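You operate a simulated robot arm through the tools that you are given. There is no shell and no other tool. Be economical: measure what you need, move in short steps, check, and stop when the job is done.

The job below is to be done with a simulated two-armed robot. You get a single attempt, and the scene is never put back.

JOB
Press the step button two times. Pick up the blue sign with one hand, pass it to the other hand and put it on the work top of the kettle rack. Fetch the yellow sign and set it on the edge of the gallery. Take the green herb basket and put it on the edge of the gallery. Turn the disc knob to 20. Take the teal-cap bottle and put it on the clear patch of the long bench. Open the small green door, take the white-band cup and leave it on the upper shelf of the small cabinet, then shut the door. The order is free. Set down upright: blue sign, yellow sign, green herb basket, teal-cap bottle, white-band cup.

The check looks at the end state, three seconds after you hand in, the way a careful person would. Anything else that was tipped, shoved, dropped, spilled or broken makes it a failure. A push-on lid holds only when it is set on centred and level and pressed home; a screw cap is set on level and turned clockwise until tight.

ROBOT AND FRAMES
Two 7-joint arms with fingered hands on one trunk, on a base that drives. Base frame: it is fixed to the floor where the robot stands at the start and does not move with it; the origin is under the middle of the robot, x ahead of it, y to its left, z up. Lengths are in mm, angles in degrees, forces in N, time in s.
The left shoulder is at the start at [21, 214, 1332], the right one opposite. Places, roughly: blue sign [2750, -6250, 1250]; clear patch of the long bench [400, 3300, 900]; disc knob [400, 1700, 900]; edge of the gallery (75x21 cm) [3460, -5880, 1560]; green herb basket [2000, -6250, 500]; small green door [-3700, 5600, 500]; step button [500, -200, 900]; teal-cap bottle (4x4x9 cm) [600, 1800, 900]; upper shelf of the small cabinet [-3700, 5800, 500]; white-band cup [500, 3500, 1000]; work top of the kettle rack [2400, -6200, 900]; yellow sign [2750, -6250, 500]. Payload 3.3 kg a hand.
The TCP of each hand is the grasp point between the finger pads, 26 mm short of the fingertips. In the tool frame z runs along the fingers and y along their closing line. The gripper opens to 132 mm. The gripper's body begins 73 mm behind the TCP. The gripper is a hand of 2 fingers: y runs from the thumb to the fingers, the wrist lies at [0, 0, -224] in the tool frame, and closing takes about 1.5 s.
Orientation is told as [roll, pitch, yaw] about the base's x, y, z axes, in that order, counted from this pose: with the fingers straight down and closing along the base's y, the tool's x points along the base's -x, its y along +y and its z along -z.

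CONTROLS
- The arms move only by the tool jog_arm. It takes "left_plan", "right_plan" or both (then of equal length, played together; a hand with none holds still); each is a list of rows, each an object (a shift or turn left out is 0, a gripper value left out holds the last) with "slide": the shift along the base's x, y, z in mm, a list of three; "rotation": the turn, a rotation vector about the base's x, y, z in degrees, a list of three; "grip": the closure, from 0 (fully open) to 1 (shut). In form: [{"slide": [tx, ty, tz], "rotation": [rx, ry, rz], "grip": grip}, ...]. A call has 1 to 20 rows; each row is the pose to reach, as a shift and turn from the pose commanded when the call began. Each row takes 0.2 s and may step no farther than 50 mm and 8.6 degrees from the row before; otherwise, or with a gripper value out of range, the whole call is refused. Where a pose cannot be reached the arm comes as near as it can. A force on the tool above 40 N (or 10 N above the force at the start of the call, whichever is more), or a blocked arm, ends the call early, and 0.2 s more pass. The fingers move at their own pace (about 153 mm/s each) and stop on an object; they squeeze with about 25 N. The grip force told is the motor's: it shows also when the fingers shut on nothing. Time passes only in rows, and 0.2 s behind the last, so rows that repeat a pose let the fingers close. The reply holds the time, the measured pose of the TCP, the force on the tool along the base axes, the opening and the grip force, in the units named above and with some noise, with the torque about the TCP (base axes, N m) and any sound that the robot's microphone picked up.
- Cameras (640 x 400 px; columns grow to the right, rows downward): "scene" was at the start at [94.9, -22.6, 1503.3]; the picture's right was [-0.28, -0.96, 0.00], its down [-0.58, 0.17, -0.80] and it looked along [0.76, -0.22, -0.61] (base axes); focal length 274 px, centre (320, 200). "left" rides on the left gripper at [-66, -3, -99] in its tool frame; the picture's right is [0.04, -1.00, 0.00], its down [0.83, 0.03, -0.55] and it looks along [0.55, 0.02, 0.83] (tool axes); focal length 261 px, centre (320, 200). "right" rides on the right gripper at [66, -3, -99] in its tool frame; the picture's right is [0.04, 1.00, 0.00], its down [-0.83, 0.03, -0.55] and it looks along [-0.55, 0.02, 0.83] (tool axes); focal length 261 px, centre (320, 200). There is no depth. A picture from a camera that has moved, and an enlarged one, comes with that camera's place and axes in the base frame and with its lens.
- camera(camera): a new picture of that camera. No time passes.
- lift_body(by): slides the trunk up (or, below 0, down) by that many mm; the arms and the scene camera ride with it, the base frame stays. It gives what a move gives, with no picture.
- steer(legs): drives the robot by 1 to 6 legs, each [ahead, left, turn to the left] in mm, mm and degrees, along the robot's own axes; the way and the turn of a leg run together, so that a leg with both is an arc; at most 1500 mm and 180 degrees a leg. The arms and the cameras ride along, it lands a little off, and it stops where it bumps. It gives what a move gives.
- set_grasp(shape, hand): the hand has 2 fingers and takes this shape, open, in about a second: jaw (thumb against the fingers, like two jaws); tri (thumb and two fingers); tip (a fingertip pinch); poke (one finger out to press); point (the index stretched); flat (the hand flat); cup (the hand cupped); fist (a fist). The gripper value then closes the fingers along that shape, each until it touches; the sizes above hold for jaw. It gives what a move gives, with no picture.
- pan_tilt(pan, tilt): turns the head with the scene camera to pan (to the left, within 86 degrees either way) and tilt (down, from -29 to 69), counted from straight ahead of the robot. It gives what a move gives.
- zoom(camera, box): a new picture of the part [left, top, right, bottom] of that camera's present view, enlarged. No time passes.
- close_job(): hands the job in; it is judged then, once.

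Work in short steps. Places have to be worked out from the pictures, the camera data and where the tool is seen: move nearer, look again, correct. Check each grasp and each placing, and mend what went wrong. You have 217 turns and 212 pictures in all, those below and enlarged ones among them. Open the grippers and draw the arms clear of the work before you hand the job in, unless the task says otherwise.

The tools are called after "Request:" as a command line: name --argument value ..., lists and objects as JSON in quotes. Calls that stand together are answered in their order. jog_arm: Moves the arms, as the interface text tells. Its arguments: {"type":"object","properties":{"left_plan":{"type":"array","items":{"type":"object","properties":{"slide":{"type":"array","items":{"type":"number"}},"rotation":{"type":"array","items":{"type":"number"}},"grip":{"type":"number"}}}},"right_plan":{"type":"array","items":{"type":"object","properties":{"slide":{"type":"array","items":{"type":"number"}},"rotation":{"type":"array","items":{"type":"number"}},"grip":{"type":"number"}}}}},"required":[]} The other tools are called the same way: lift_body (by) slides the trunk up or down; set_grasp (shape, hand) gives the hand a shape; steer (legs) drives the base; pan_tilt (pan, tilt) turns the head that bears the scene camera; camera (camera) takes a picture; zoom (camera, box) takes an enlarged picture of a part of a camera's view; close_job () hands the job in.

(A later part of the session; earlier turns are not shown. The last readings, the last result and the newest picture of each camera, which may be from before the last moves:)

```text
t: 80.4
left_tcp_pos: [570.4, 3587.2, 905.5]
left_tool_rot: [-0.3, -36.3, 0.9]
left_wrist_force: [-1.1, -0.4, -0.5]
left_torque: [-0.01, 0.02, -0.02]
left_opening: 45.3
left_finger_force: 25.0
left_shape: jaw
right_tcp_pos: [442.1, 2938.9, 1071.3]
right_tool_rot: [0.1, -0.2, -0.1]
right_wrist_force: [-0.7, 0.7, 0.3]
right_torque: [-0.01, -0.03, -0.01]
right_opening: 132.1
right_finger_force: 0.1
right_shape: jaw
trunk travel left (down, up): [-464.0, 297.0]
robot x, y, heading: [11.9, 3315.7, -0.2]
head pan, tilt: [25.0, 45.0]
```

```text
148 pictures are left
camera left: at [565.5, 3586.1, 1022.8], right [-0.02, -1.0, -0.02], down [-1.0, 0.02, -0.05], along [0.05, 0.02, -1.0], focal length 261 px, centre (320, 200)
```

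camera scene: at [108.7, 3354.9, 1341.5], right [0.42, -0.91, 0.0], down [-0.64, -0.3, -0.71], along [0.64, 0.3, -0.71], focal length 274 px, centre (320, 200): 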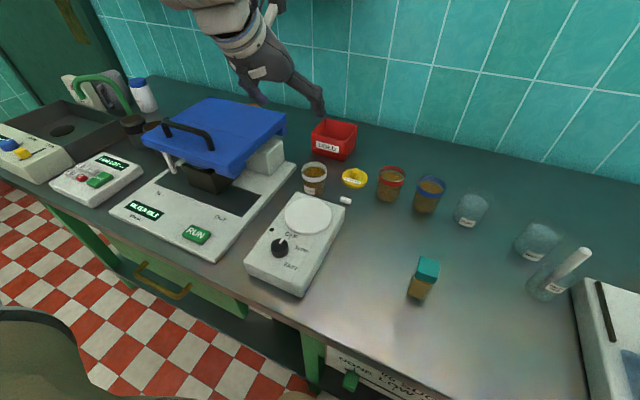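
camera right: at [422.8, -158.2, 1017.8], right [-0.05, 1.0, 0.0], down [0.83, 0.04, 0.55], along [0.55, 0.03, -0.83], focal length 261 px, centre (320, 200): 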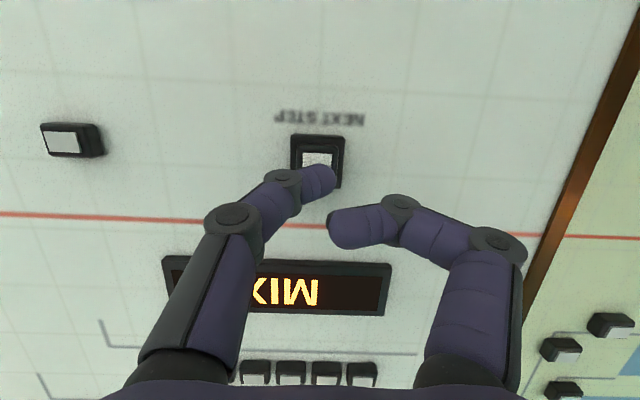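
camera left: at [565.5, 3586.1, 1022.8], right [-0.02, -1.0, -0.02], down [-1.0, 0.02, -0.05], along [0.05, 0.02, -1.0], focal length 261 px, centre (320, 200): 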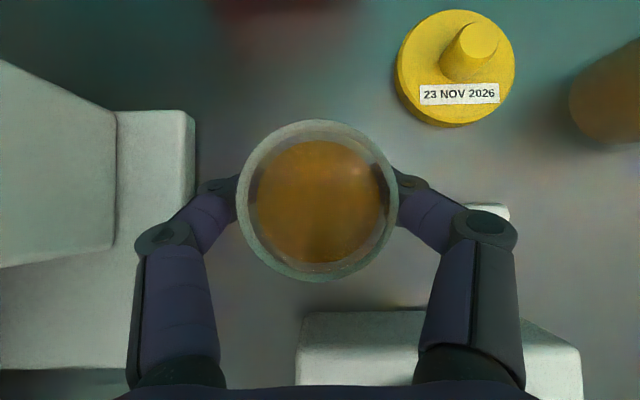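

Held at 45 mm (tapered cup). I lift smoothly.

Request:
jog_arm --left_plan '[{"slide": [0, 0, 6]}, {"slide": [0, 0, 18]}, {"slide": [0, 0, 38]}, {"slide": [0, 0, 60]}, {"slide": [0, 0, 85]}, {"slide": [0, 0, 110]}, {"slide": [0, 0, 135]}, {"slide": [0, 0, 160]}, {"slide": [0, 0, 180]}, {"slide": [-10, 0, 192]}, {"slide": [-25, 0, 200]}, {"slide": [-45, 0, 200]}, {"slide": [-65, 0, 200]}, {"slide": [-80, 0, 200]}, {"slide": [-88, 0, 200]}]'

Request:
camera --camera "left"

Request:
camera --camera "scene"

```text
t: 83.6
left_tcp_pos: [481.0, 3587.8, 1100.5]
left_tool_rot: [-0.3, -36.3, 1.0]
left_wrist_force: [0.8, 0.7, -0.9]
left_torque: [-0.01, -0.01, -0.02]
left_opening: 45.2
left_finger_force: 25.1
left_shape: jaw
right_tcp_pos: [442.0, 2939.1, 1071.6]
right_tool_rot: [0.2, -0.2, -0.1]
right_wrist_force: [-0.1, -0.8, 0.3]
right_torque: [0.0, -0.01, -0.03]
right_opening: 131.9
right_finger_force: 0.1
right_shape: jaw
trunk travel left (down, up): [-464.0, 297.0]
robot x, y, heading: [12.9, 3318.5, 0.0]
head pan, tilt: [25.0, 45.0]
```

```text
147 pictures are left
camera left: at [475.8, 3585.3, 1220.5], right [-0.02, -1.0, -0.02], down [-1.0, 0.02, -0.05], along [0.05, 0.02, -1.0], focal length 261 px, centre (320, 200)
```

left: 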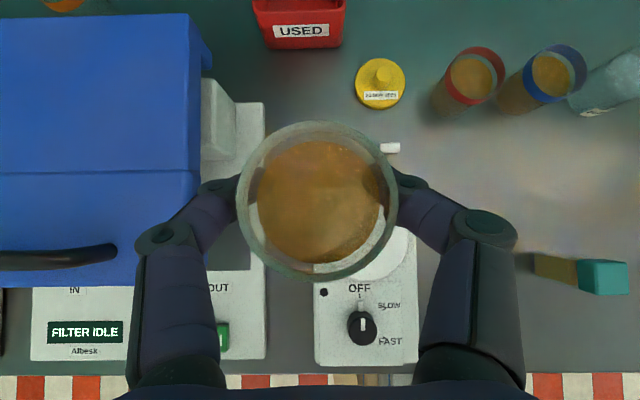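

```text
146 pictures are left
camera scene: at [107.0, 3354.9, 1341.7], right [0.42, -0.91, 0.0], down [-0.64, -0.3, -0.71], along [0.64, 0.3, -0.71], focal length 274 px, centre (320, 200)
```

scene: 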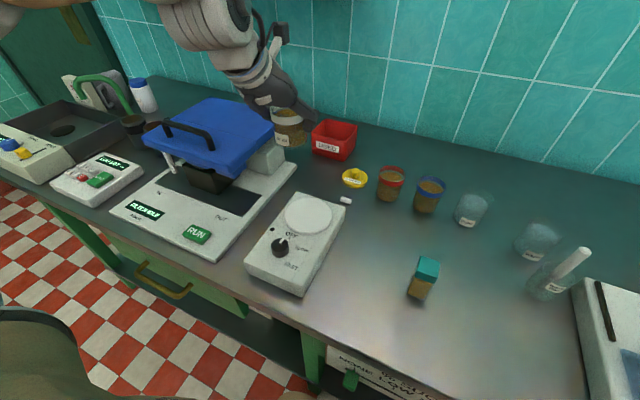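

Cup held, everything else undisturbed. I back off and look around for the route to the small cabinet.

Request:
steer --legs '[[-700, 0, 0], [0, 0, 90]]'

Request:
pan_tilt --pan 30 --tilt 15

Request:
camera --camera "scene"

```text
t: 91.3
left_tcp_pos: [-944.7, 3793.4, 1101.0]
left_tool_rot: [-0.2, -36.3, 91.3]
left_wrist_force: [-0.3, 0.2, -1.7]
left_torque: [0.03, 0.01, 0.01]
left_opening: 45.0
left_finger_force: 25.0
left_shape: jaw
right_tcp_pos: [-296.1, 3757.4, 1071.9]
right_tool_rot: [0.1, -0.2, 90.4]
right_wrist_force: [-0.4, -0.4, 0.6]
right_torque: [0.0, 0.01, -0.03]
right_opening: 131.6
right_finger_force: 0.1
right_shape: jaw
trunk travel left (down, up): [-464.0, 297.0]
robot x, y, heading: [-671.1, 3328.7, 90.7]
head pan, tilt: [25.0, 45.0]
```

```text
t: 92.2
left_tcp_pos: [-944.4, 3793.6, 1102.3]
left_tool_rot: [-0.3, -36.3, 91.4]
left_wrist_force: [-0.1, 0.1, -1.2]
left_torque: [0.02, 0.03, 0.0]
left_opening: 45.0
left_finger_force: 25.0
left_shape: jaw
right_tcp_pos: [-297.4, 3757.5, 1072.3]
right_tool_rot: [0.1, -0.2, 90.4]
right_wrist_force: [0.0, 0.3, -0.4]
right_torque: [-0.01, 0.02, 0.01]
right_opening: 132.3
right_finger_force: 0.2
right_shape: jaw
trunk travel left (down, up): [-464.0, 297.0]
robot x, y, heading: [-669.6, 3327.2, 90.3]
head pan, tilt: [30.0, 15.0]
```

```text
145 pictures are left
camera scene: at [-721.3, 3428.9, 1388.4], right [0.86, 0.51, 0.0], down [0.13, -0.22, -0.97], along [-0.49, 0.83, -0.26], focal length 274 px, centre (320, 200)
```

scene: 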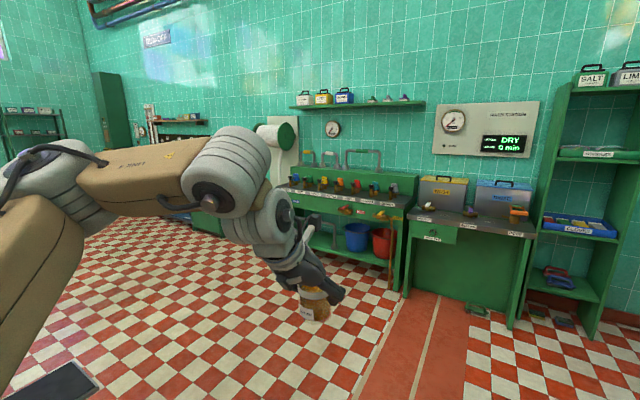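

The floor looks open. I look directly along -x before driving sideways.

Request:
pan_tilt --pan 80 --tilt 20

Request:
camera --camera "scene"

```text
t: 93.4
left_tcp_pos: [-944.5, 3792.4, 1102.0]
left_tool_rot: [-0.3, -36.3, 91.4]
left_wrist_force: [-0.2, 0.3, -2.0]
left_torque: [-0.02, -0.01, 0.0]
left_opening: 44.9
left_finger_force: 24.7
left_shape: jaw
right_tcp_pos: [-296.3, 3757.0, 1072.8]
right_tool_rot: [0.0, -0.1, 90.4]
right_wrist_force: [-0.2, 0.7, -0.2]
right_torque: [-0.05, -0.02, 0.0]
right_opening: 132.0
right_finger_force: 0.1
right_shape: jaw
trunk travel left (down, up): [-464.0, 297.0]
robot x, y, heading: [-672.4, 3328.0, 90.2]
head pan, tilt: [80.0, 20.0]
```

```text
144 pictures are left
camera scene: at [-765.8, 3363.9, 1380.4], right [0.17, 0.99, 0.0], down [0.34, -0.06, -0.94], along [-0.93, 0.16, -0.34], focal length 274 px, centre (320, 200)
```

scene: 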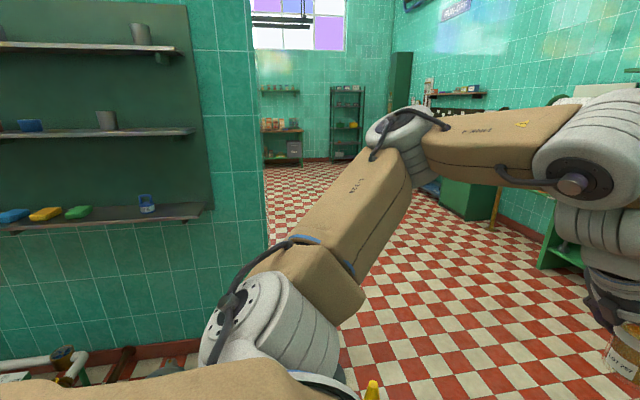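

A partition ends near y≈3300 and something yellow is nearby low. I tilt down to see it.

Request:
pan_tilt --pan 70 --tilt 50

Request:
camera --camera "scene"

Request:
camera --camera "left"

```text
t: 94.4
left_tcp_pos: [-943.9, 3792.3, 1102.8]
left_tool_rot: [-0.3, -36.3, 91.3]
left_wrist_force: [0.8, -0.5, -2.2]
left_torque: [-0.01, 0.01, -0.03]
left_opening: 44.8
left_finger_force: 25.1
left_shape: jaw
right_tcp_pos: [-297.2, 3757.0, 1072.8]
right_tool_rot: [0.1, -0.2, 90.4]
right_wrist_force: [-1.1, 0.3, -0.4]
right_torque: [0.01, 0.03, 0.03]
right_opening: 131.8
right_finger_force: 0.2
right_shape: jaw
trunk travel left (down, up): [-464.0, 297.0]
robot x, y, heading: [-676.2, 3327.1, 90.2]
head pan, tilt: [70.0, 50.0]
```

```text
143 pictures are left
camera scene: at [-746.6, 3374.1, 1334.8], right [0.34, 0.94, 0.0], down [0.72, -0.26, -0.64], along [-0.61, 0.22, -0.77], focal length 274 px, centre (320, 200)
```

scene: 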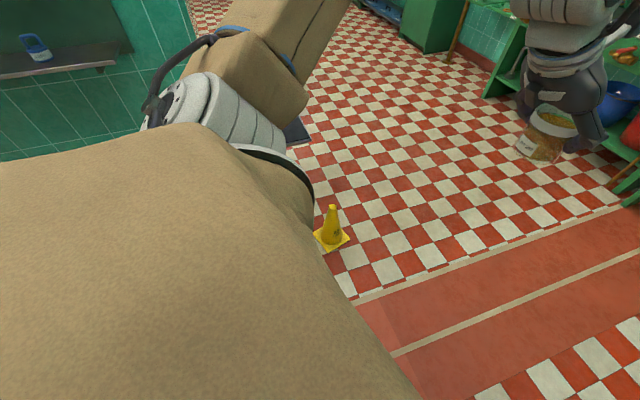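

```text
142 pictures are left
camera left: at [-942.4, 3788.1, 1220.5], right [1.0, -0.01, -0.02], down [-0.01, -1.0, -0.05], along [-0.02, 0.05, -1.0], focal length 261 px, centre (320, 200)
```

left: 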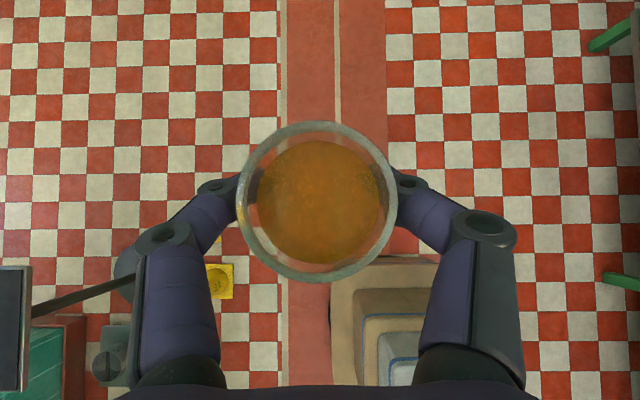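

A cone stands at about [-1434,3474]; I go ahead to y≈4280 first, then sideways past it.

Request:
steer --legs '[[950, 0, 0], [0, 1450, 0]]'

Request:
pan_tilt --pan 50 --tilt 30

Request:
camera --camera "scene"

```text
t: 106.2
left_tcp_pos: [-2419.2, 4716.5, 1102.2]
left_tool_rot: [-0.3, -36.3, 92.3]
left_wrist_force: [0.5, -0.5, -2.0]
left_torque: [0.04, 0.01, 0.01]
left_opening: 44.9
left_finger_force: 25.0
left_shape: jaw
right_tcp_pos: [-1769.5, 4692.9, 1071.9]
right_tool_rot: [0.1, -0.2, 91.4]
right_wrist_force: [0.3, -0.1, -0.3]
right_torque: [0.0, -0.02, 0.0]
right_opening: 131.8
right_finger_force: 0.2
right_shape: jaw
trunk travel left (down, up): [-464.0, 297.0]
robot x, y, heading: [-2140.9, 4256.7, 91.3]
head pan, tilt: [70.0, 50.0]
```

```text
t: 107.0
left_tcp_pos: [-2418.0, 4717.4, 1101.5]
left_tool_rot: [-0.2, -36.3, 92.3]
left_wrist_force: [-0.2, 0.6, -0.5]
left_torque: [0.0, 0.0, -0.02]
left_opening: 45.1
left_finger_force: 25.1
left_shape: jaw
right_tcp_pos: [-1769.6, 4694.0, 1072.6]
right_tool_rot: [0.1, -0.2, 91.4]
right_wrist_force: [0.4, 0.3, 0.1]
right_torque: [-0.02, 0.0, -0.02]
right_opening: 131.8
right_finger_force: 0.0
right_shape: jaw
trunk travel left (down, up): [-464.0, 297.0]
robot x, y, heading: [-2133.4, 4257.1, 91.6]
head pan, tilt: [50.0, 30.0]
```

```text
141 pictures are left
camera scene: at [-2209.8, 4333.5, 1364.2], right [0.62, 0.78, 0.0], down [0.39, -0.31, -0.87], along [-0.68, 0.54, -0.5], focal length 274 px, centre (320, 200)
```

scene: 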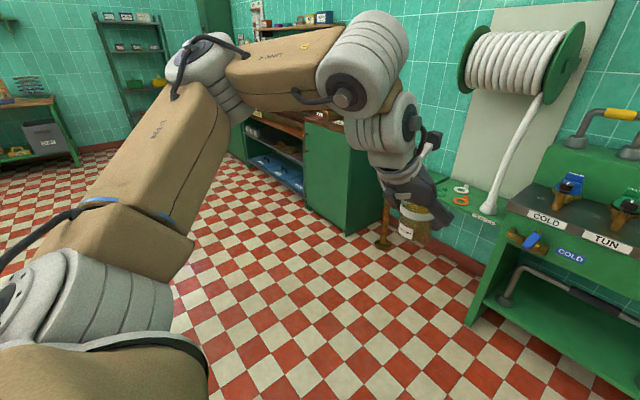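

The green cabinet is ahead-left. I continue left and look at it squarely.

Request:
steer --legs '[[0, 1350, -1.5]]'

Request:
pan_tilt --pan 0 --tilt 30

Request:
camera --camera "scene"

```text
t: 113.8
left_tcp_pos: [-3742.9, 4737.8, 1102.1]
left_tool_rot: [-0.2, -36.3, 89.0]
left_wrist_force: [0.1, 0.1, -1.4]
left_torque: [0.03, -0.02, 0.0]
left_opening: 45.0
left_finger_force: 25.5
left_shape: jaw
right_tcp_pos: [-3096.8, 4676.9, 1072.7]
right_tool_rot: [0.1, -0.2, 88.2]
right_wrist_force: [0.2, -0.4, -0.6]
right_torque: [0.0, 0.01, 0.0]
right_opening: 132.1
right_finger_force: 0.0
right_shape: jaw
trunk travel left (down, up): [-464.0, 297.0]
robot x, y, heading: [-3494.4, 4265.8, 88.1]
head pan, tilt: [50.0, 30.0]
```

```text
t: 115.0
left_tcp_pos: [-3742.0, 4738.5, 1102.1]
left_tool_rot: [-0.2, -36.3, 89.0]
left_wrist_force: [0.4, -1.0, -2.0]
left_torque: [0.02, -0.01, 0.0]
left_opening: 44.6
left_finger_force: 24.7
left_shape: jaw
right_tcp_pos: [-3096.8, 4676.2, 1072.5]
right_tool_rot: [0.1, -0.2, 88.1]
right_wrist_force: [-0.4, -0.7, -0.1]
right_torque: [-0.03, 0.0, -0.02]
right_opening: 132.0
right_finger_force: 0.1
right_shape: jaw
trunk travel left (down, up): [-464.0, 297.0]
robot x, y, heading: [-3491.2, 4262.8, 88.3]
head pan, tilt: [0.0, 30.0]
```

```text
140 pictures are left
camera scene: at [-3487.1, 4373.4, 1364.3], right [1.0, -0.03, 0.0], down [-0.02, -0.5, -0.87], along [0.03, 0.87, -0.5], focal length 274 px, centre (320, 200)
```

scene: 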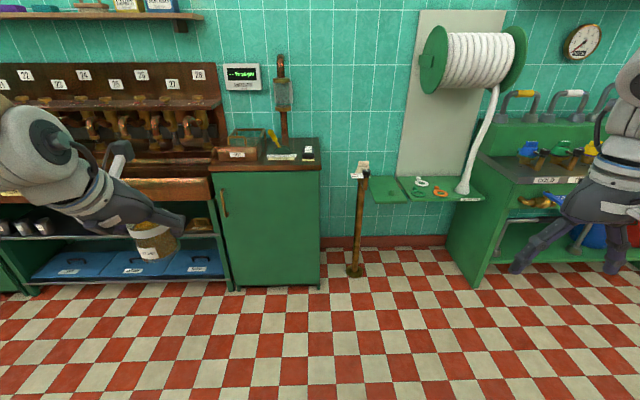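

The door's handle is on its left side at about [-3926,5550,680], hinge on the right. I zoom on the cabinet and its top.

Request:
zoom --camera "scene" --box '[200, 60, 360, 300]'

Request:
zoom --camera "scene" --box '[200, 110, 340, 220]'

```text
1.67 times, centred on (280, 180) of scene
camera zoom: at [-3487.1, 4373.4, 1364.3], right [1.0, -0.03, 0.0], down [-0.02, -0.5, -0.87], along [0.03, 0.87, -0.5], focal length 457 px, centre (387, 233)
```

zoom: 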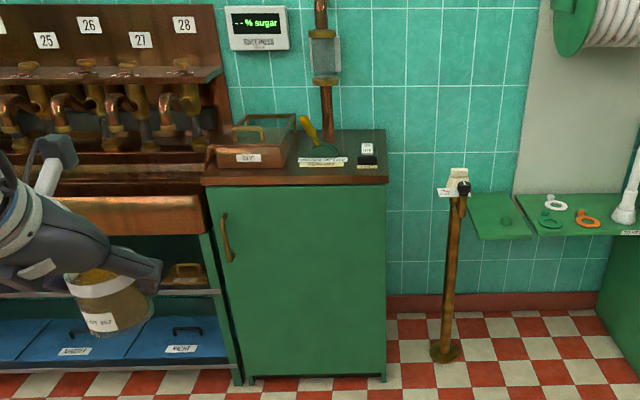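

```text
3.64 times, centred on (270, 165) of scene
camera zoom: at [-3487.1, 4373.4, 1364.3], right [1.0, -0.03, 0.0], down [-0.02, -0.5, -0.87], along [0.03, 0.87, -0.5], focal length 996 px, centre (502, 327)
```

zoom: 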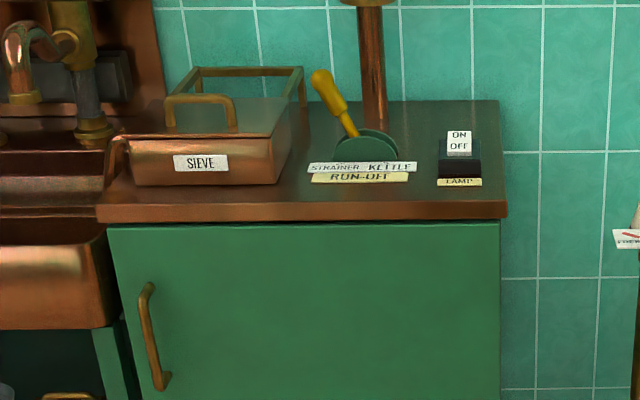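

The cabinet top has a clear front strip between the sieve and the lamp switch (z≈850): I will park the cup there, open the door, then regrasp the cup horizontally. First I tuck the right hand back and drive up.

Request:
jog_arm --right_plan '[{"slide": [0, -40, 0]}, {"slide": [0, -80, 0]}, {"slide": [0, -120, 0]}, {"slide": [0, -150, 0]}]'

Request:
steer --legs '[[0, -120, 1.7], [750, 0, 0]]'

Request:
pan_tilt --pan 20 --tilt 42

Request:
camera --camera "scene"

Request:
camera --camera "left"

```text
t: 116.0
left_tcp_pos: [-3742.5, 4737.7, 1103.5]
left_tool_rot: [-0.3, -36.3, 89.0]
left_wrist_force: [0.4, 1.3, -1.2]
left_torque: [-0.02, 0.04, -0.01]
left_opening: 44.9
left_finger_force: 24.9
left_shape: jaw
right_tcp_pos: [-3097.9, 4525.0, 1072.4]
right_tool_rot: [0.1, -0.2, 88.1]
right_wrist_force: [-0.4, 0.0, -0.6]
right_torque: [0.0, -0.02, 0.0]
right_opening: 131.8
right_finger_force: 0.1
right_shape: jaw
trunk travel left (down, up): [-464.0, 297.0]
robot x, y, heading: [-3491.3, 4257.9, 88.3]
head pan, tilt: [0.0, 30.0]
```

```text
t: 120.8
left_tcp_pos: [-3636.5, 5462.1, 1101.3]
left_tool_rot: [-0.3, -36.2, 90.7]
left_wrist_force: [-0.3, 0.4, -1.2]
left_torque: [0.01, -0.01, 0.0]
left_opening: 45.0
left_finger_force: 24.7
left_shape: jaw
right_tcp_pos: [-2985.2, 5269.0, 1073.2]
right_tool_rot: [0.0, -0.2, 89.9]
right_wrist_force: [-0.5, 0.2, 0.5]
right_torque: [-0.03, -0.01, -0.02]
right_opening: 131.9
right_finger_force: 0.0
right_shape: jaw
trunk travel left (down, up): [-464.0, 297.0]
robot x, y, heading: [-3372.1, 4992.0, 89.5]
head pan, tilt: [0.0, 30.0]
```

```text
t: 121.6
left_tcp_pos: [-3636.5, 5462.2, 1102.3]
left_tool_rot: [-0.3, -36.3, 90.7]
left_wrist_force: [-0.1, -0.4, -1.1]
left_torque: [0.01, 0.01, 0.01]
left_opening: 45.1
left_finger_force: 25.0
left_shape: jaw
right_tcp_pos: [-2986.1, 5269.9, 1073.6]
right_tool_rot: [0.1, -0.3, 89.9]
right_wrist_force: [0.1, -0.1, -0.1]
right_torque: [0.03, 0.01, 0.01]
right_opening: 131.9
right_finger_force: 0.1
right_shape: jaw
trunk travel left (down, up): [-464.0, 297.0]
robot x, y, heading: [-3371.9, 4999.0, 89.7]
head pan, tilt: [20.0, 42.0]
```

```text
137 pictures are left
camera scene: at [-3399.1, 5093.7, 1346.0], right [0.94, 0.34, 0.0], down [0.23, -0.63, -0.74], along [-0.25, 0.7, -0.67], focal length 274 px, centre (320, 200)
```

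scene: 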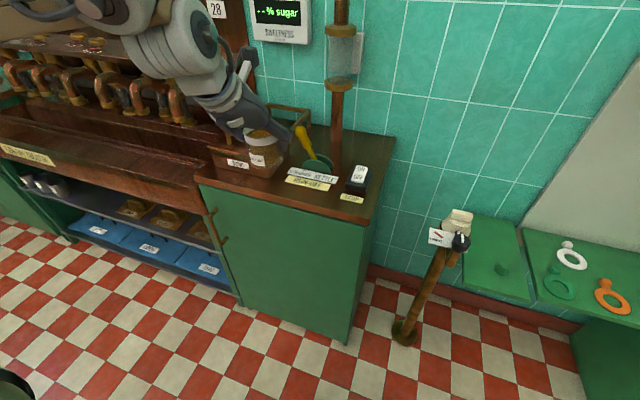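

```text
136 pictures are left
camera left: at [-3634.8, 5457.5, 1220.5], right [1.0, -0.02, -0.02], down [-0.02, -1.0, -0.05], along [-0.02, 0.05, -1.0], focal length 261 px, centre (320, 200)
```

left: 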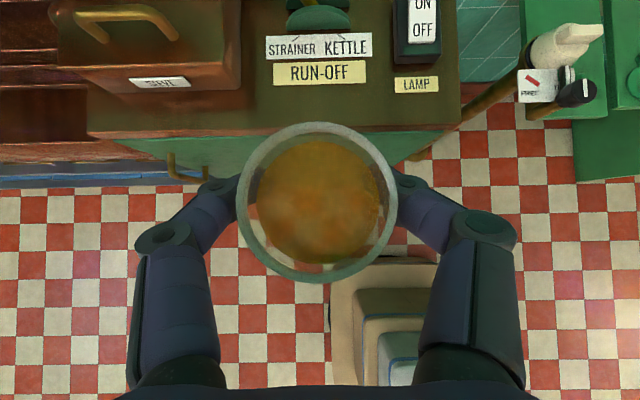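

Cabinet top is at z≈857, its front edge at y≈5567; the label-free strip is y 5567–5635. I drive ahead 110 and set the cup at about [-3640,5606].

Request:
steer --legs '[[110, 0, 0]]'

Request:
camera --camera "left"

```text
t: 122.8
left_tcp_pos: [-3633.7, 5573.9, 1101.4]
left_tool_rot: [-0.2, -36.2, 90.4]
left_wrist_force: [-0.3, 0.0, -1.9]
left_torque: [-0.05, -0.02, -0.02]
left_opening: 44.8
left_finger_force: 25.0
left_shape: jaw
right_tcp_pos: [-2984.5, 5378.9, 1073.0]
right_tool_rot: [0.1, 0.0, 89.7]
right_wrist_force: [0.2, 0.3, 0.4]
right_torque: [-0.04, 0.01, -0.02]
right_opening: 131.7
right_finger_force: 0.1
right_shape: jaw
trunk travel left (down, up): [-464.0, 297.0]
robot x, y, heading: [-3371.9, 5102.0, 89.5]
head pan, tilt: [20.0, 42.0]
```

```text
135 pictures are left
camera left: at [-3632.7, 5569.4, 1219.8], right [1.0, -0.03, -0.02], down [-0.03, -1.0, -0.05], along [-0.02, 0.05, -1.0], focal length 261 px, centre (320, 200)
```

left: 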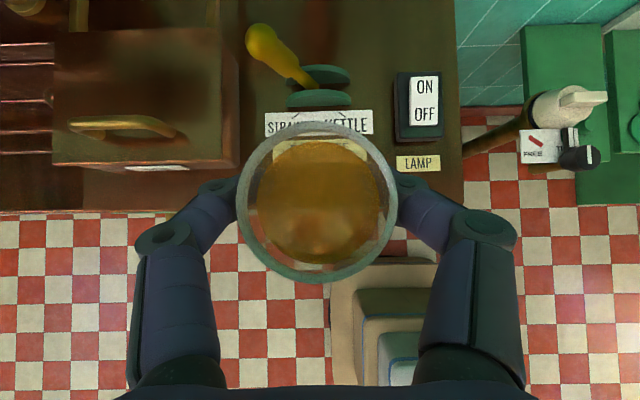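

I move 37 mm forward and lower the cup to just above the top.

Request:
jog_arm --left_plan '[{"slide": [-2, 20, -20]}, {"slide": [-4, 37, -50]}, {"slide": [-4, 37, -90]}, {"slide": [-4, 37, -130]}, {"slide": [-4, 37, -165]}, {"slide": [-4, 37, -185]}, {"slide": [-4, 37, -195]}]'

Request:
zoom --camera "scene" --box '[190, 80, 410, 240]'

```text
t: 124.4
left_tcp_pos: [-3639.6, 5609.8, 908.2]
left_tool_rot: [-0.3, -36.4, 90.5]
left_wrist_force: [0.0, 0.4, -0.8]
left_torque: [0.0, -0.02, 0.03]
left_opening: 44.6
left_finger_force: 25.2
left_shape: jaw
right_tcp_pos: [-2984.3, 5377.6, 1072.7]
right_tool_rot: [0.2, -0.1, 89.7]
right_wrist_force: [-0.1, -0.1, 0.0]
right_torque: [0.0, 0.01, 0.01]
right_opening: 131.7
right_finger_force: 0.1
right_shape: jaw
trunk travel left (down, up): [-464.0, 297.0]
robot x, y, heading: [-3370.3, 5102.3, 89.7]
head pan, tilt: [20.0, 42.0]
```

```text
2.50 times, centred on (300, 160) of scene
camera zoom: at [-3398.4, 5203.1, 1346.0], right [0.94, 0.34, 0.0], down [0.23, -0.63, -0.74], along [-0.25, 0.7, -0.67], focal length 685 px, centre (370, 300)
```

zoom: 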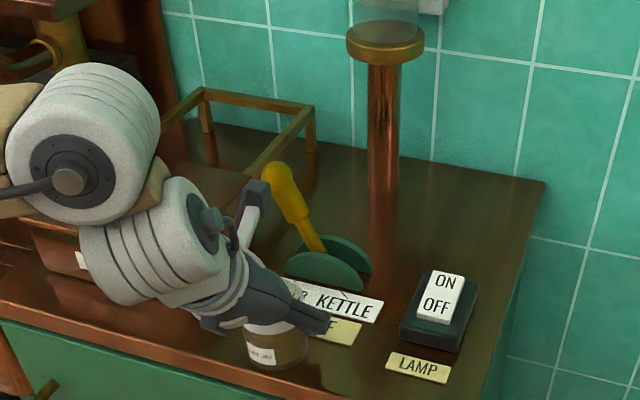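

Good placement; I lower in fine steps to contact.

Request:
jog_arm --left_plan '[{"slide": [0, 0, -4]}, {"slide": [0, 0, -7]}, {"slide": [0, 0, -9]}, {"slide": [0, 0, -11]}, {"slide": [0, 0, -11]}]'

```text
t: 125.6
left_tcp_pos: [-3638.0, 5610.0, 899.8]
left_tool_rot: [-0.5, -36.9, 90.8]
left_wrist_force: [-0.8, 4.4, 37.6]
left_torque: [0.41, 0.21, 0.0]
left_opening: 46.5
left_finger_force: 25.4
left_shape: jaw
right_tcp_pos: [-2984.4, 5375.6, 1072.8]
right_tool_rot: [0.2, -0.3, 89.6]
right_wrist_force: [0.1, 0.4, 0.2]
right_torque: [-0.03, 0.0, 0.01]
right_opening: 131.9
right_finger_force: 0.0
right_shape: jaw
trunk travel left (down, up): [-464.0, 297.0]
robot x, y, heading: [-3371.4, 5103.1, 89.8]
head pan, tilt: [20.0, 42.0]
```

Contact. I ease up 2 mm, open, and lift the hand away upward.

Request:
jog_arm --left_plan '[{"slide": [0, 0, 3]}, {"slide": [0, 0, 3], "grip": 0.55}, {"slide": [0, 0, 3], "grip": 0.4}, {"slide": [0, 0, 3], "grip": 0.35}, {"slide": [0, 0, 40]}, {"slide": [0, 0, 80]}, {"slide": [0, 0, 120]}, {"slide": [0, -30, 150]}, {"slide": [0, -70, 160]}, {"slide": [0, -110, 170]}]'

Request:
camera --camera "left"

Request:
zoom --camera "scene" --box '[190, 80, 410, 240]'

```text
t: 127.8
left_tcp_pos: [-3636.0, 5498.8, 1067.7]
left_tool_rot: [-0.2, -36.3, 90.6]
left_wrist_force: [0.5, 0.0, 0.9]
left_torque: [-0.02, 0.0, 0.0]
left_opening: 85.4
left_finger_force: 0.0
left_shape: jaw
right_tcp_pos: [-2984.5, 5375.9, 1073.2]
right_tool_rot: [0.1, -0.4, 89.6]
right_wrist_force: [0.0, -0.1, -0.2]
right_torque: [0.03, 0.0, 0.03]
right_opening: 131.9
right_finger_force: 0.1
right_shape: jaw
trunk travel left (down, up): [-464.0, 297.0]
robot x, y, heading: [-3367.9, 5102.8, 89.6]
head pan, tilt: [20.0, 42.0]
```

```text
133 pictures are left
camera left: at [-3634.7, 5493.1, 1185.8], right [1.0, -0.03, -0.02], down [-0.03, -1.0, -0.05], along [-0.02, 0.05, -1.0], focal length 261 px, centre (320, 200)
```

left: 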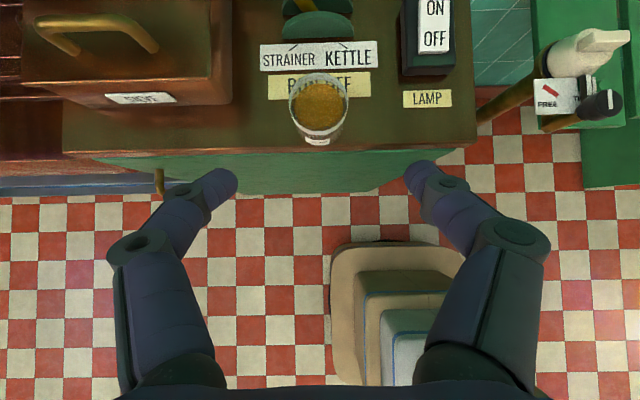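

```text
2.50 times, centred on (300, 160) of scene
camera zoom: at [-3397.9, 5201.8, 1346.1], right [0.94, 0.34, 0.0], down [0.22, -0.63, -0.74], along [-0.25, 0.7, -0.67], focal length 685 px, centre (370, 300)
```

zoom: 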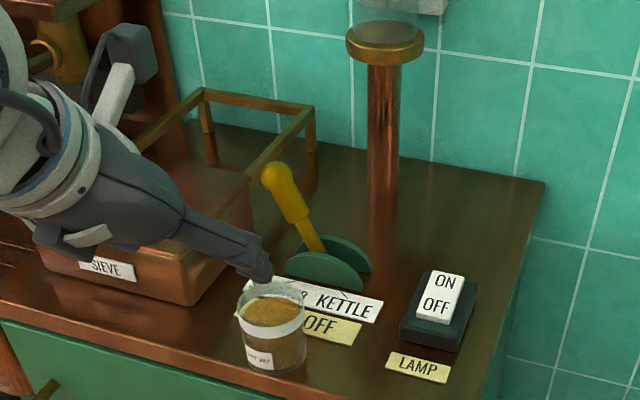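

Cup parked upright. Now I reposition left of the door so the right hand can work the handle, and lower the trunk.

Request:
steer --legs '[[-350, 0, 0], [0, 760, 0]]'

Request:
lift_body --by -200

Request:
pan_tilt --pan -25 --tilt 35

Request:
camera --camera "scene"

```text
t: 133.8
left_tcp_pos: [-4400.2, 5139.1, 1066.8]
left_tool_rot: [-0.3, -36.3, 90.9]
left_wrist_force: [-0.2, 0.3, -0.7]
left_torque: [0.0, -0.02, -0.02]
left_opening: 85.1
left_finger_force: 0.1
left_shape: jaw
right_tcp_pos: [-3747.6, 5024.6, 1074.1]
right_tool_rot: [0.2, -0.2, 90.1]
right_wrist_force: [-0.3, -0.7, -0.2]
right_torque: [0.01, 0.01, 0.01]
right_opening: 132.1
right_finger_force: 0.0
right_shape: jaw
trunk travel left (down, up): [-464.0, 297.0]
robot x, y, heading: [-4128.3, 4744.1, 90.1]
head pan, tilt: [20.0, 42.0]
```

```text
t: 136.0
left_tcp_pos: [-4398.5, 5145.3, 853.8]
left_tool_rot: [-0.3, -33.9, 91.0]
left_wrist_force: [-0.2, 0.2, -0.3]
left_torque: [-0.01, 0.03, -0.04]
left_opening: 85.4
left_finger_force: 0.1
left_shape: jaw
right_tcp_pos: [-3746.7, 5023.0, 872.6]
right_tool_rot: [0.1, -0.2, 90.2]
right_wrist_force: [0.6, -0.5, 0.4]
right_torque: [0.0, 0.0, -0.03]
right_opening: 131.8
right_finger_force: 0.1
right_shape: jaw
trunk travel left (down, up): [-264.0, 497.0]
robot x, y, heading: [-4129.3, 4744.7, 90.0]
head pan, tilt: [20.0, 42.0]
```

```text
t: 137.1
left_tcp_pos: [-4399.2, 5144.6, 853.5]
left_tool_rot: [-0.3, -33.9, 91.0]
left_wrist_force: [-0.3, 0.2, -0.5]
left_torque: [0.02, 0.0, 0.0]
left_opening: 85.4
left_finger_force: 0.1
left_shape: jaw
right_tcp_pos: [-3745.7, 5024.1, 873.1]
right_tool_rot: [0.1, -0.3, 90.2]
right_wrist_force: [-0.2, -0.7, -0.5]
right_torque: [-0.04, -0.01, 0.0]
right_opening: 131.9
right_finger_force: 0.0
right_shape: jaw
trunk travel left (down, up): [-264.0, 497.0]
robot x, y, heading: [-4129.4, 4746.8, 90.1]
head pan, tilt: [-25.0, 35.0]
```

```text
131 pictures are left
camera scene: at [-4092.6, 4880.1, 1154.5], right [0.91, -0.42, 0.0], down [-0.24, -0.52, -0.82], along [0.34, 0.74, -0.57], focal length 274 px, centre (320, 200)
```

scene: 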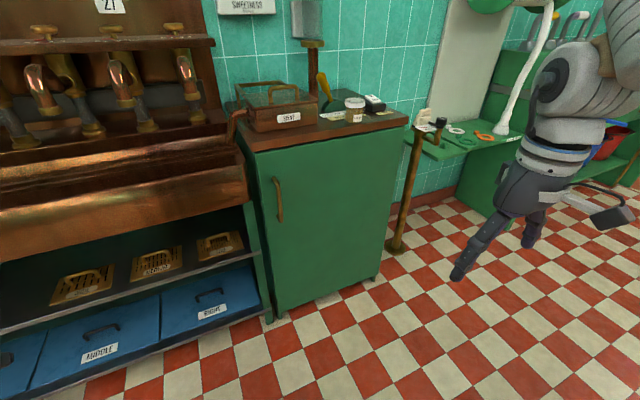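

Handle triangulates to x≈-3920, y≈5570, z 581–741. I swing the right hand to point forward while extending it.

Request:
jog_arm --right_plan '[{"slide": [0, 25, 0], "rotation": [8, 0, 0], "grip": 0.4}, {"slide": [0, 50, -10], "rotation": [16, 0, 0]}, {"slide": [0, 80, -20], "rotation": [24, 0, 0]}, {"slide": [0, 110, -30], "rotation": [32, 0, 0]}, {"slide": [0, 140, -50], "rotation": [40, 0, 0]}, {"slide": [0, 170, -70], "rotation": [48, 0, 0]}, {"slide": [0, 200, -90], "rotation": [56, 0, 0]}, {"slide": [0, 225, -110], "rotation": [64, 0, 0]}, {"slide": [0, 250, -130], "rotation": [72, 0, 0]}, {"slide": [0, 265, -150], "rotation": [80, 0, 0]}, {"slide": [0, 280, -170], "rotation": [88, 0, 0]}]'

Request:
camera --camera "scene"

Request:
camera --camera "right"

```text
t: 139.5
left_tcp_pos: [-4400.3, 5145.7, 853.9]
left_tool_rot: [-0.3, -33.8, 90.9]
left_wrist_force: [-0.6, -0.7, -0.6]
left_torque: [0.0, 0.02, -0.01]
left_opening: 85.5
left_finger_force: 0.0
left_shape: jaw
right_tcp_pos: [-3747.6, 5314.8, 813.3]
right_tool_rot: [-5.4, -87.7, 95.5]
right_wrist_force: [-0.3, -0.3, -0.4]
right_torque: [0.02, -0.06, -0.05]
right_opening: 79.8
right_finger_force: 0.1
right_shape: jaw
right hand out of reach, approached as far as the arm can: row 10, 11
trunk travel left (down, up): [-264.0, 497.0]
robot x, y, heading: [-4129.0, 4746.0, 90.1]
head pan, tilt: [-25.0, 35.0]
```

```text
130 pictures are left
camera scene: at [-4093.5, 4880.6, 1154.5], right [0.91, -0.42, 0.0], down [-0.24, -0.52, -0.82], along [0.35, 0.74, -0.57], focal length 274 px, centre (320, 200)
```

scene: 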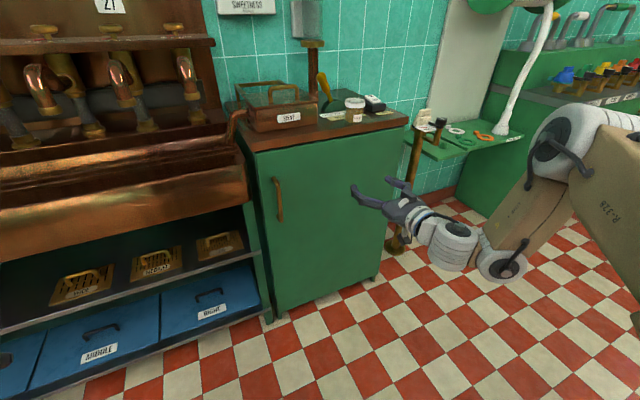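

```text
129 pictures are left
camera right: at [-3744.0, 5214.2, 751.6], right [-1.0, -0.01, -0.04], down [-0.03, -0.52, 0.85], along [-0.03, 0.85, 0.52], focal length 261 px, centre (320, 200)
```

right: 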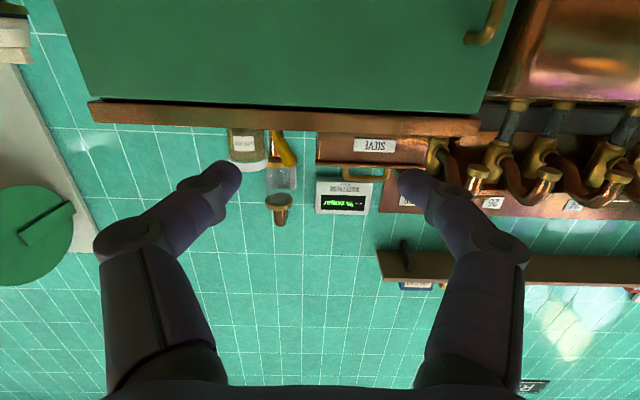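

I lower the trunk 150 so the hand is at handle height, and shift left 172.

Request:
lift_body --by -150

Request:
steer --legs '[[100, 172, 0]]'

Request:
camera --camera "scene"

Request:
camera --camera "right"

```text
t: 141.2
left_tcp_pos: [-4399.0, 5153.7, 653.9]
left_tool_rot: [-0.1, -25.6, 90.9]
left_wrist_force: [-0.4, 0.3, -1.2]
left_torque: [-0.04, 0.0, 0.02]
left_opening: 85.0
left_finger_force: 0.1
left_shape: jaw
right_tcp_pos: [-3743.4, 5316.9, 659.8]
right_tool_rot: [-3.7, -88.2, 93.9]
right_wrist_force: [0.5, -0.1, 0.6]
right_torque: [0.04, -0.01, 0.0]
right_opening: 79.8
right_finger_force: 0.0
right_shape: jaw
trunk travel left (down, up): [-114.0, 647.0]
robot x, y, heading: [-4129.1, 4747.1, 89.9]
head pan, tilt: [-25.0, 35.0]
```

```text
t: 142.8
left_tcp_pos: [-4578.7, 5251.5, 652.8]
left_tool_rot: [-0.1, -25.7, 91.3]
left_wrist_force: [0.6, -0.3, -0.7]
left_torque: [0.03, 0.0, 0.03]
left_opening: 85.5
left_finger_force: 0.0
left_shape: jaw
right_tcp_pos: [-3925.0, 5419.5, 658.1]
right_tool_rot: [-2.8, -88.2, 93.3]
right_wrist_force: [-0.1, 0.4, 0.0]
right_torque: [-0.01, -0.05, 0.0]
right_opening: 79.6
right_finger_force: 0.1
right_shape: jaw
trunk travel left (down, up): [-114.0, 647.0]
robot x, y, heading: [-4305.0, 4844.8, 90.6]
head pan, tilt: [-25.0, 35.0]
```

```text
128 pictures are left
camera scene: at [-4270.6, 5025.9, 999.8], right [0.91, -0.42, 0.0], down [-0.24, -0.52, -0.82], along [0.34, 0.74, -0.57], focal length 274 px, centre (320, 200)
```

scene: 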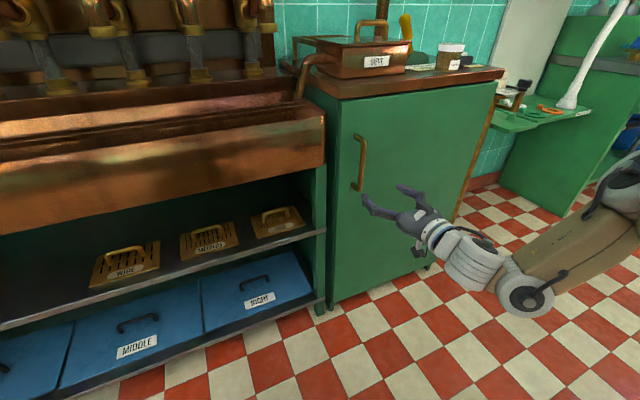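

```text
127 pictures are left
camera right: at [-3920.9, 5319.3, 596.6], right [-1.0, -0.01, -0.04], down [-0.03, -0.53, 0.85], along [-0.03, 0.85, 0.53], focal length 261 px, centre (320, 200)
```

right: 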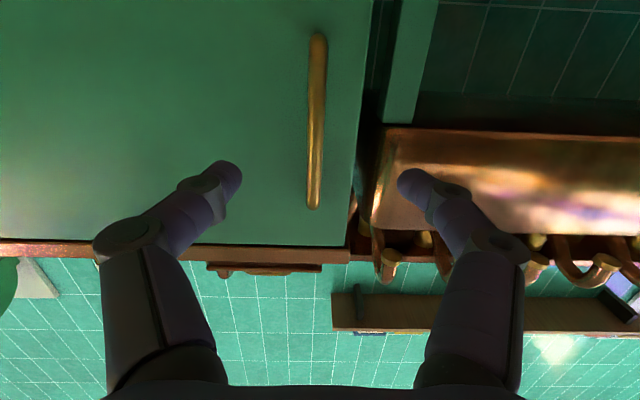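

Handle is aligned with the gripper (x≈-3921). I drive ahead 120 and look.

Request:
steer --legs '[[115, -4, -0.6]]'

Request:
camera --camera "right"

Request:
camera --camera "scene"

```text
t: 144.1
left_tcp_pos: [-4569.1, 5371.3, 653.8]
left_tool_rot: [-0.1, -25.7, 90.4]
left_wrist_force: [0.7, -0.4, -0.6]
left_torque: [0.01, 0.02, -0.03]
left_opening: 85.3
left_finger_force: 0.1
left_shape: jaw
right_tcp_pos: [-3912.6, 5530.3, 658.5]
right_tool_rot: [-3.1, -88.2, 92.8]
right_wrist_force: [0.3, 0.0, 0.2]
right_torque: [-0.01, -0.01, -0.01]
right_opening: 79.2
right_finger_force: 0.1
right_shape: jaw
trunk travel left (down, up): [-114.0, 647.0]
robot x, y, heading: [-4300.1, 4962.7, 89.5]
head pan, tilt: [-25.0, 35.0]
```

```text
126 pictures are left
camera right: at [-3910.6, 5430.4, 596.7], right [-1.0, 0.0, -0.04], down [-0.04, -0.53, 0.85], along [-0.02, 0.85, 0.53], focal length 261 px, centre (320, 200)
```

right: 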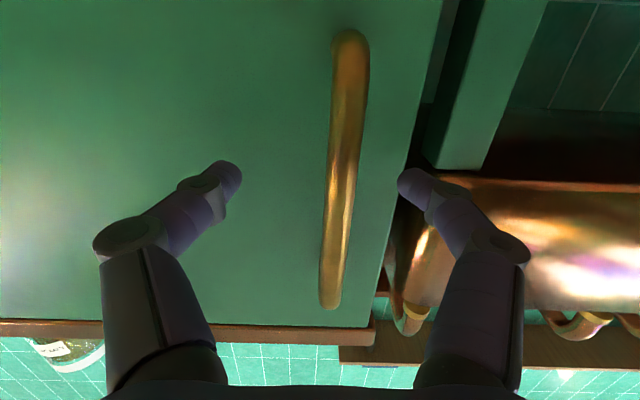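

```text
125 pictures are left
camera scene: at [-4264.1, 5141.6, 999.8], right [0.9, -0.43, 0.0], down [-0.25, -0.52, -0.82], along [0.35, 0.74, -0.57], focal length 274 px, centre (320, 200)
```

scene: 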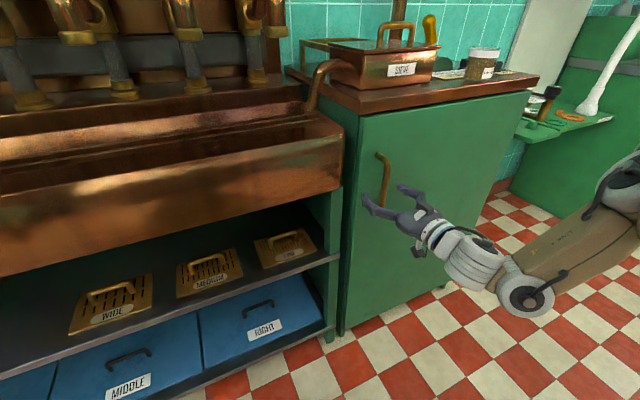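

Bar at about [-3922,5545]. I move in 14 mm, shift left 9, and close on the bar.

Request:
jog_arm --right_plan '[{"slide": [-9, 6, 8]}, {"slide": [-9, 13, 10]}, {"slide": [-9, 13, 10], "grip": 0.7}, {"slide": [-9, 13, 10], "grip": 0.92}, {"slide": [-9, 13, 10], "grip": 0.92}, {"slide": [-9, 13, 10], "grip": 0.92}]'

Request:
camera --camera "right"

```text
t: 145.5
left_tcp_pos: [-4569.3, 5371.8, 652.1]
left_tool_rot: [-0.1, -25.8, 90.4]
left_wrist_force: [0.3, 0.4, -0.4]
left_torque: [0.03, -0.04, -0.01]
left_opening: 85.4
left_finger_force: 0.1
left_shape: jaw
right_tcp_pos: [-3921.1, 5544.3, 669.5]
right_tool_rot: [-3.2, -88.2, 93.0]
right_wrist_force: [0.4, 0.2, -0.9]
right_torque: [0.02, 0.01, 0.03]
right_opening: 11.1
right_finger_force: 0.0
right_shape: jaw
trunk travel left (down, up): [-114.0, 647.0]
robot x, y, heading: [-4302.8, 4960.0, 89.5]
head pan, tilt: [-25.0, 35.0]
```

```text
124 pictures are left
camera right: at [-3919.2, 5443.9, 607.0], right [-1.0, 0.0, -0.04], down [-0.04, -0.53, 0.85], along [-0.02, 0.85, 0.53], focal length 261 px, centre (320, 200)
```

right: 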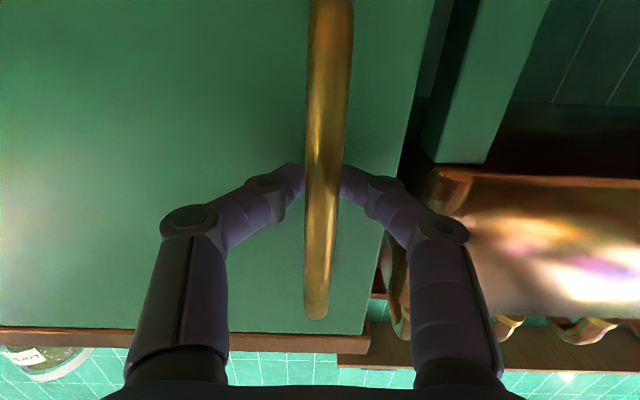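

I test whether the bar is really between the pads by closing fully.

Request:
jog_arm --right_plan '[{"grip": 1.0}, {"grip": 1.0}, {"grip": 1.0}]'

```text
t: 146.3
left_tcp_pos: [-4568.2, 5371.6, 653.6]
left_tool_rot: [0.0, -25.6, 90.3]
left_wrist_force: [-0.2, 0.6, 0.3]
left_torque: [-0.03, 0.0, 0.0]
left_opening: 85.4
left_finger_force: 0.1
left_shape: jaw
right_tcp_pos: [-3920.7, 5545.4, 669.6]
right_tool_rot: [-3.0, -88.2, 92.8]
right_wrist_force: [-0.2, 0.8, -0.5]
right_torque: [0.01, 0.01, 0.01]
right_opening: 0.1
right_finger_force: 24.7
right_shape: jaw
trunk travel left (down, up): [-114.0, 647.0]
robot x, y, heading: [-4305.9, 4959.2, 89.5]
head pan, tilt: [-25.0, 35.0]
```

Fingers shut fully; I check whether they have closed behind the bar (a hook).

Request:
camera --camera "right"

Request:
zoom --camera "scene" --box '[320, 120, 520, 280]'

```text
123 pictures are left
camera right: at [-3919.1, 5443.9, 607.0], right [-1.0, 0.0, -0.04], down [-0.04, -0.53, 0.85], along [-0.02, 0.85, 0.53], focal length 261 px, centre (320, 200)
```

right: 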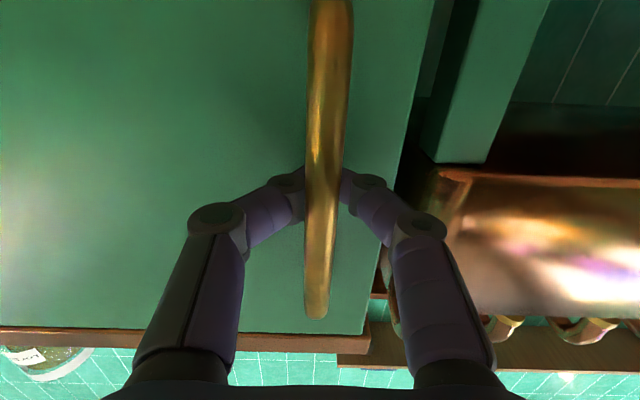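

```text
2.50 times, centred on (420, 200) of scene
camera zoom: at [-4264.1, 5141.7, 999.8], right [0.9, -0.43, 0.0], down [-0.25, -0.52, -0.82], along [0.35, 0.74, -0.57], focal length 685 px, centre (70, 200)
```

zoom: 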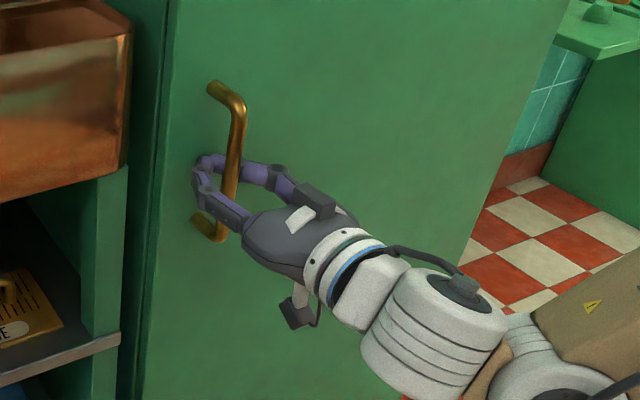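

Perfect hook behind the handle. I pull along the hinge arc to about 20°.

Request:
jog_arm --right_plan '[{"slide": [1, -12, 0]}, {"slide": [2, -25, 0], "rotation": [0, 0, 2]}, {"slide": [5, -45, 0], "rotation": [0, 0, 4]}, {"slide": [11, -71, 0], "rotation": [0, 0, 8]}, {"slide": [19, -100, 0], "rotation": [0, 0, 12]}, {"slide": [30, -130, 0], "rotation": [0, 0, 16]}, {"slide": [42, -158, 0], "rotation": [0, 0, 20]}]'

Request:
camera --camera "scene"

```text
t: 147.9
left_tcp_pos: [-4569.1, 5370.7, 654.0]
left_tool_rot: [-0.2, -25.6, 90.4]
left_wrist_force: [-0.2, -1.2, -0.9]
left_torque: [0.04, 0.0, 0.02]
left_opening: 85.2
left_finger_force: 0.1
left_shape: jaw
right_tcp_pos: [-3880.9, 5386.7, 668.7]
right_tool_rot: [-3.5, -88.3, 113.4]
right_wrist_force: [-0.4, 0.2, 0.1]
right_torque: [0.03, -0.05, -0.03]
right_opening: 0.0
right_finger_force: 25.1
right_shape: jaw
trunk travel left (down, up): [-114.0, 647.0]
robot x, y, heading: [-4304.3, 4960.2, 89.2]
head pan, tilt: [-25.0, 35.0]
```

```text
121 pictures are left
camera scene: at [-4264.2, 5141.6, 999.9], right [0.9, -0.43, 0.0], down [-0.25, -0.52, -0.82], along [0.35, 0.74, -0.57], focal length 274 px, centre (320, 200)
```

scene: 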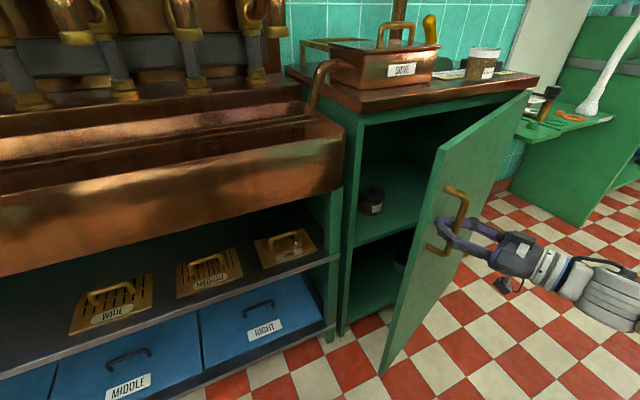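

Door opens freely. I continue pulling to about 45°.

Request:
jog_arm --right_plan '[{"slide": [18, -34, 0], "rotation": [0, 0, 4]}, {"slide": [40, -66, 0], "rotation": [0, 0, 8]}, {"slide": [64, -97, 0], "rotation": [0, 0, 12]}, {"slide": [90, -125, 0], "rotation": [0, 0, 15]}, {"slide": [119, -150, 0], "rotation": [0, 0, 18]}]'

Request:
camera --camera "scene"

```text
t: 149.1
left_tcp_pos: [-4568.4, 5371.6, 653.2]
left_tool_rot: [-0.1, -25.8, 90.3]
left_wrist_force: [0.2, -0.2, 0.2]
left_torque: [0.0, 0.01, 0.0]
left_opening: 85.2
left_finger_force: 0.0
left_shape: jaw
right_tcp_pos: [-3757.9, 5234.4, 670.3]
right_tool_rot: [-3.8, -88.3, 131.4]
right_wrist_force: [0.6, -0.7, 0.0]
right_torque: [-0.03, -0.01, 0.02]
right_opening: 0.1
right_finger_force: 25.6
right_shape: jaw
trunk travel left (down, up): [-114.0, 647.0]
robot x, y, heading: [-4300.5, 4965.3, 89.7]
head pan, tilt: [-25.0, 35.0]
```

```text
120 pictures are left
camera scene: at [-4263.8, 5141.6, 999.8], right [0.9, -0.43, 0.0], down [-0.25, -0.52, -0.82], along [0.35, 0.74, -0.57], focal length 274 px, centre (320, 200)
```

scene: 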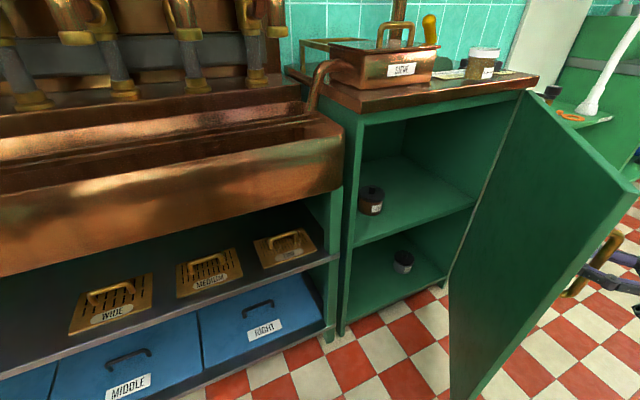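

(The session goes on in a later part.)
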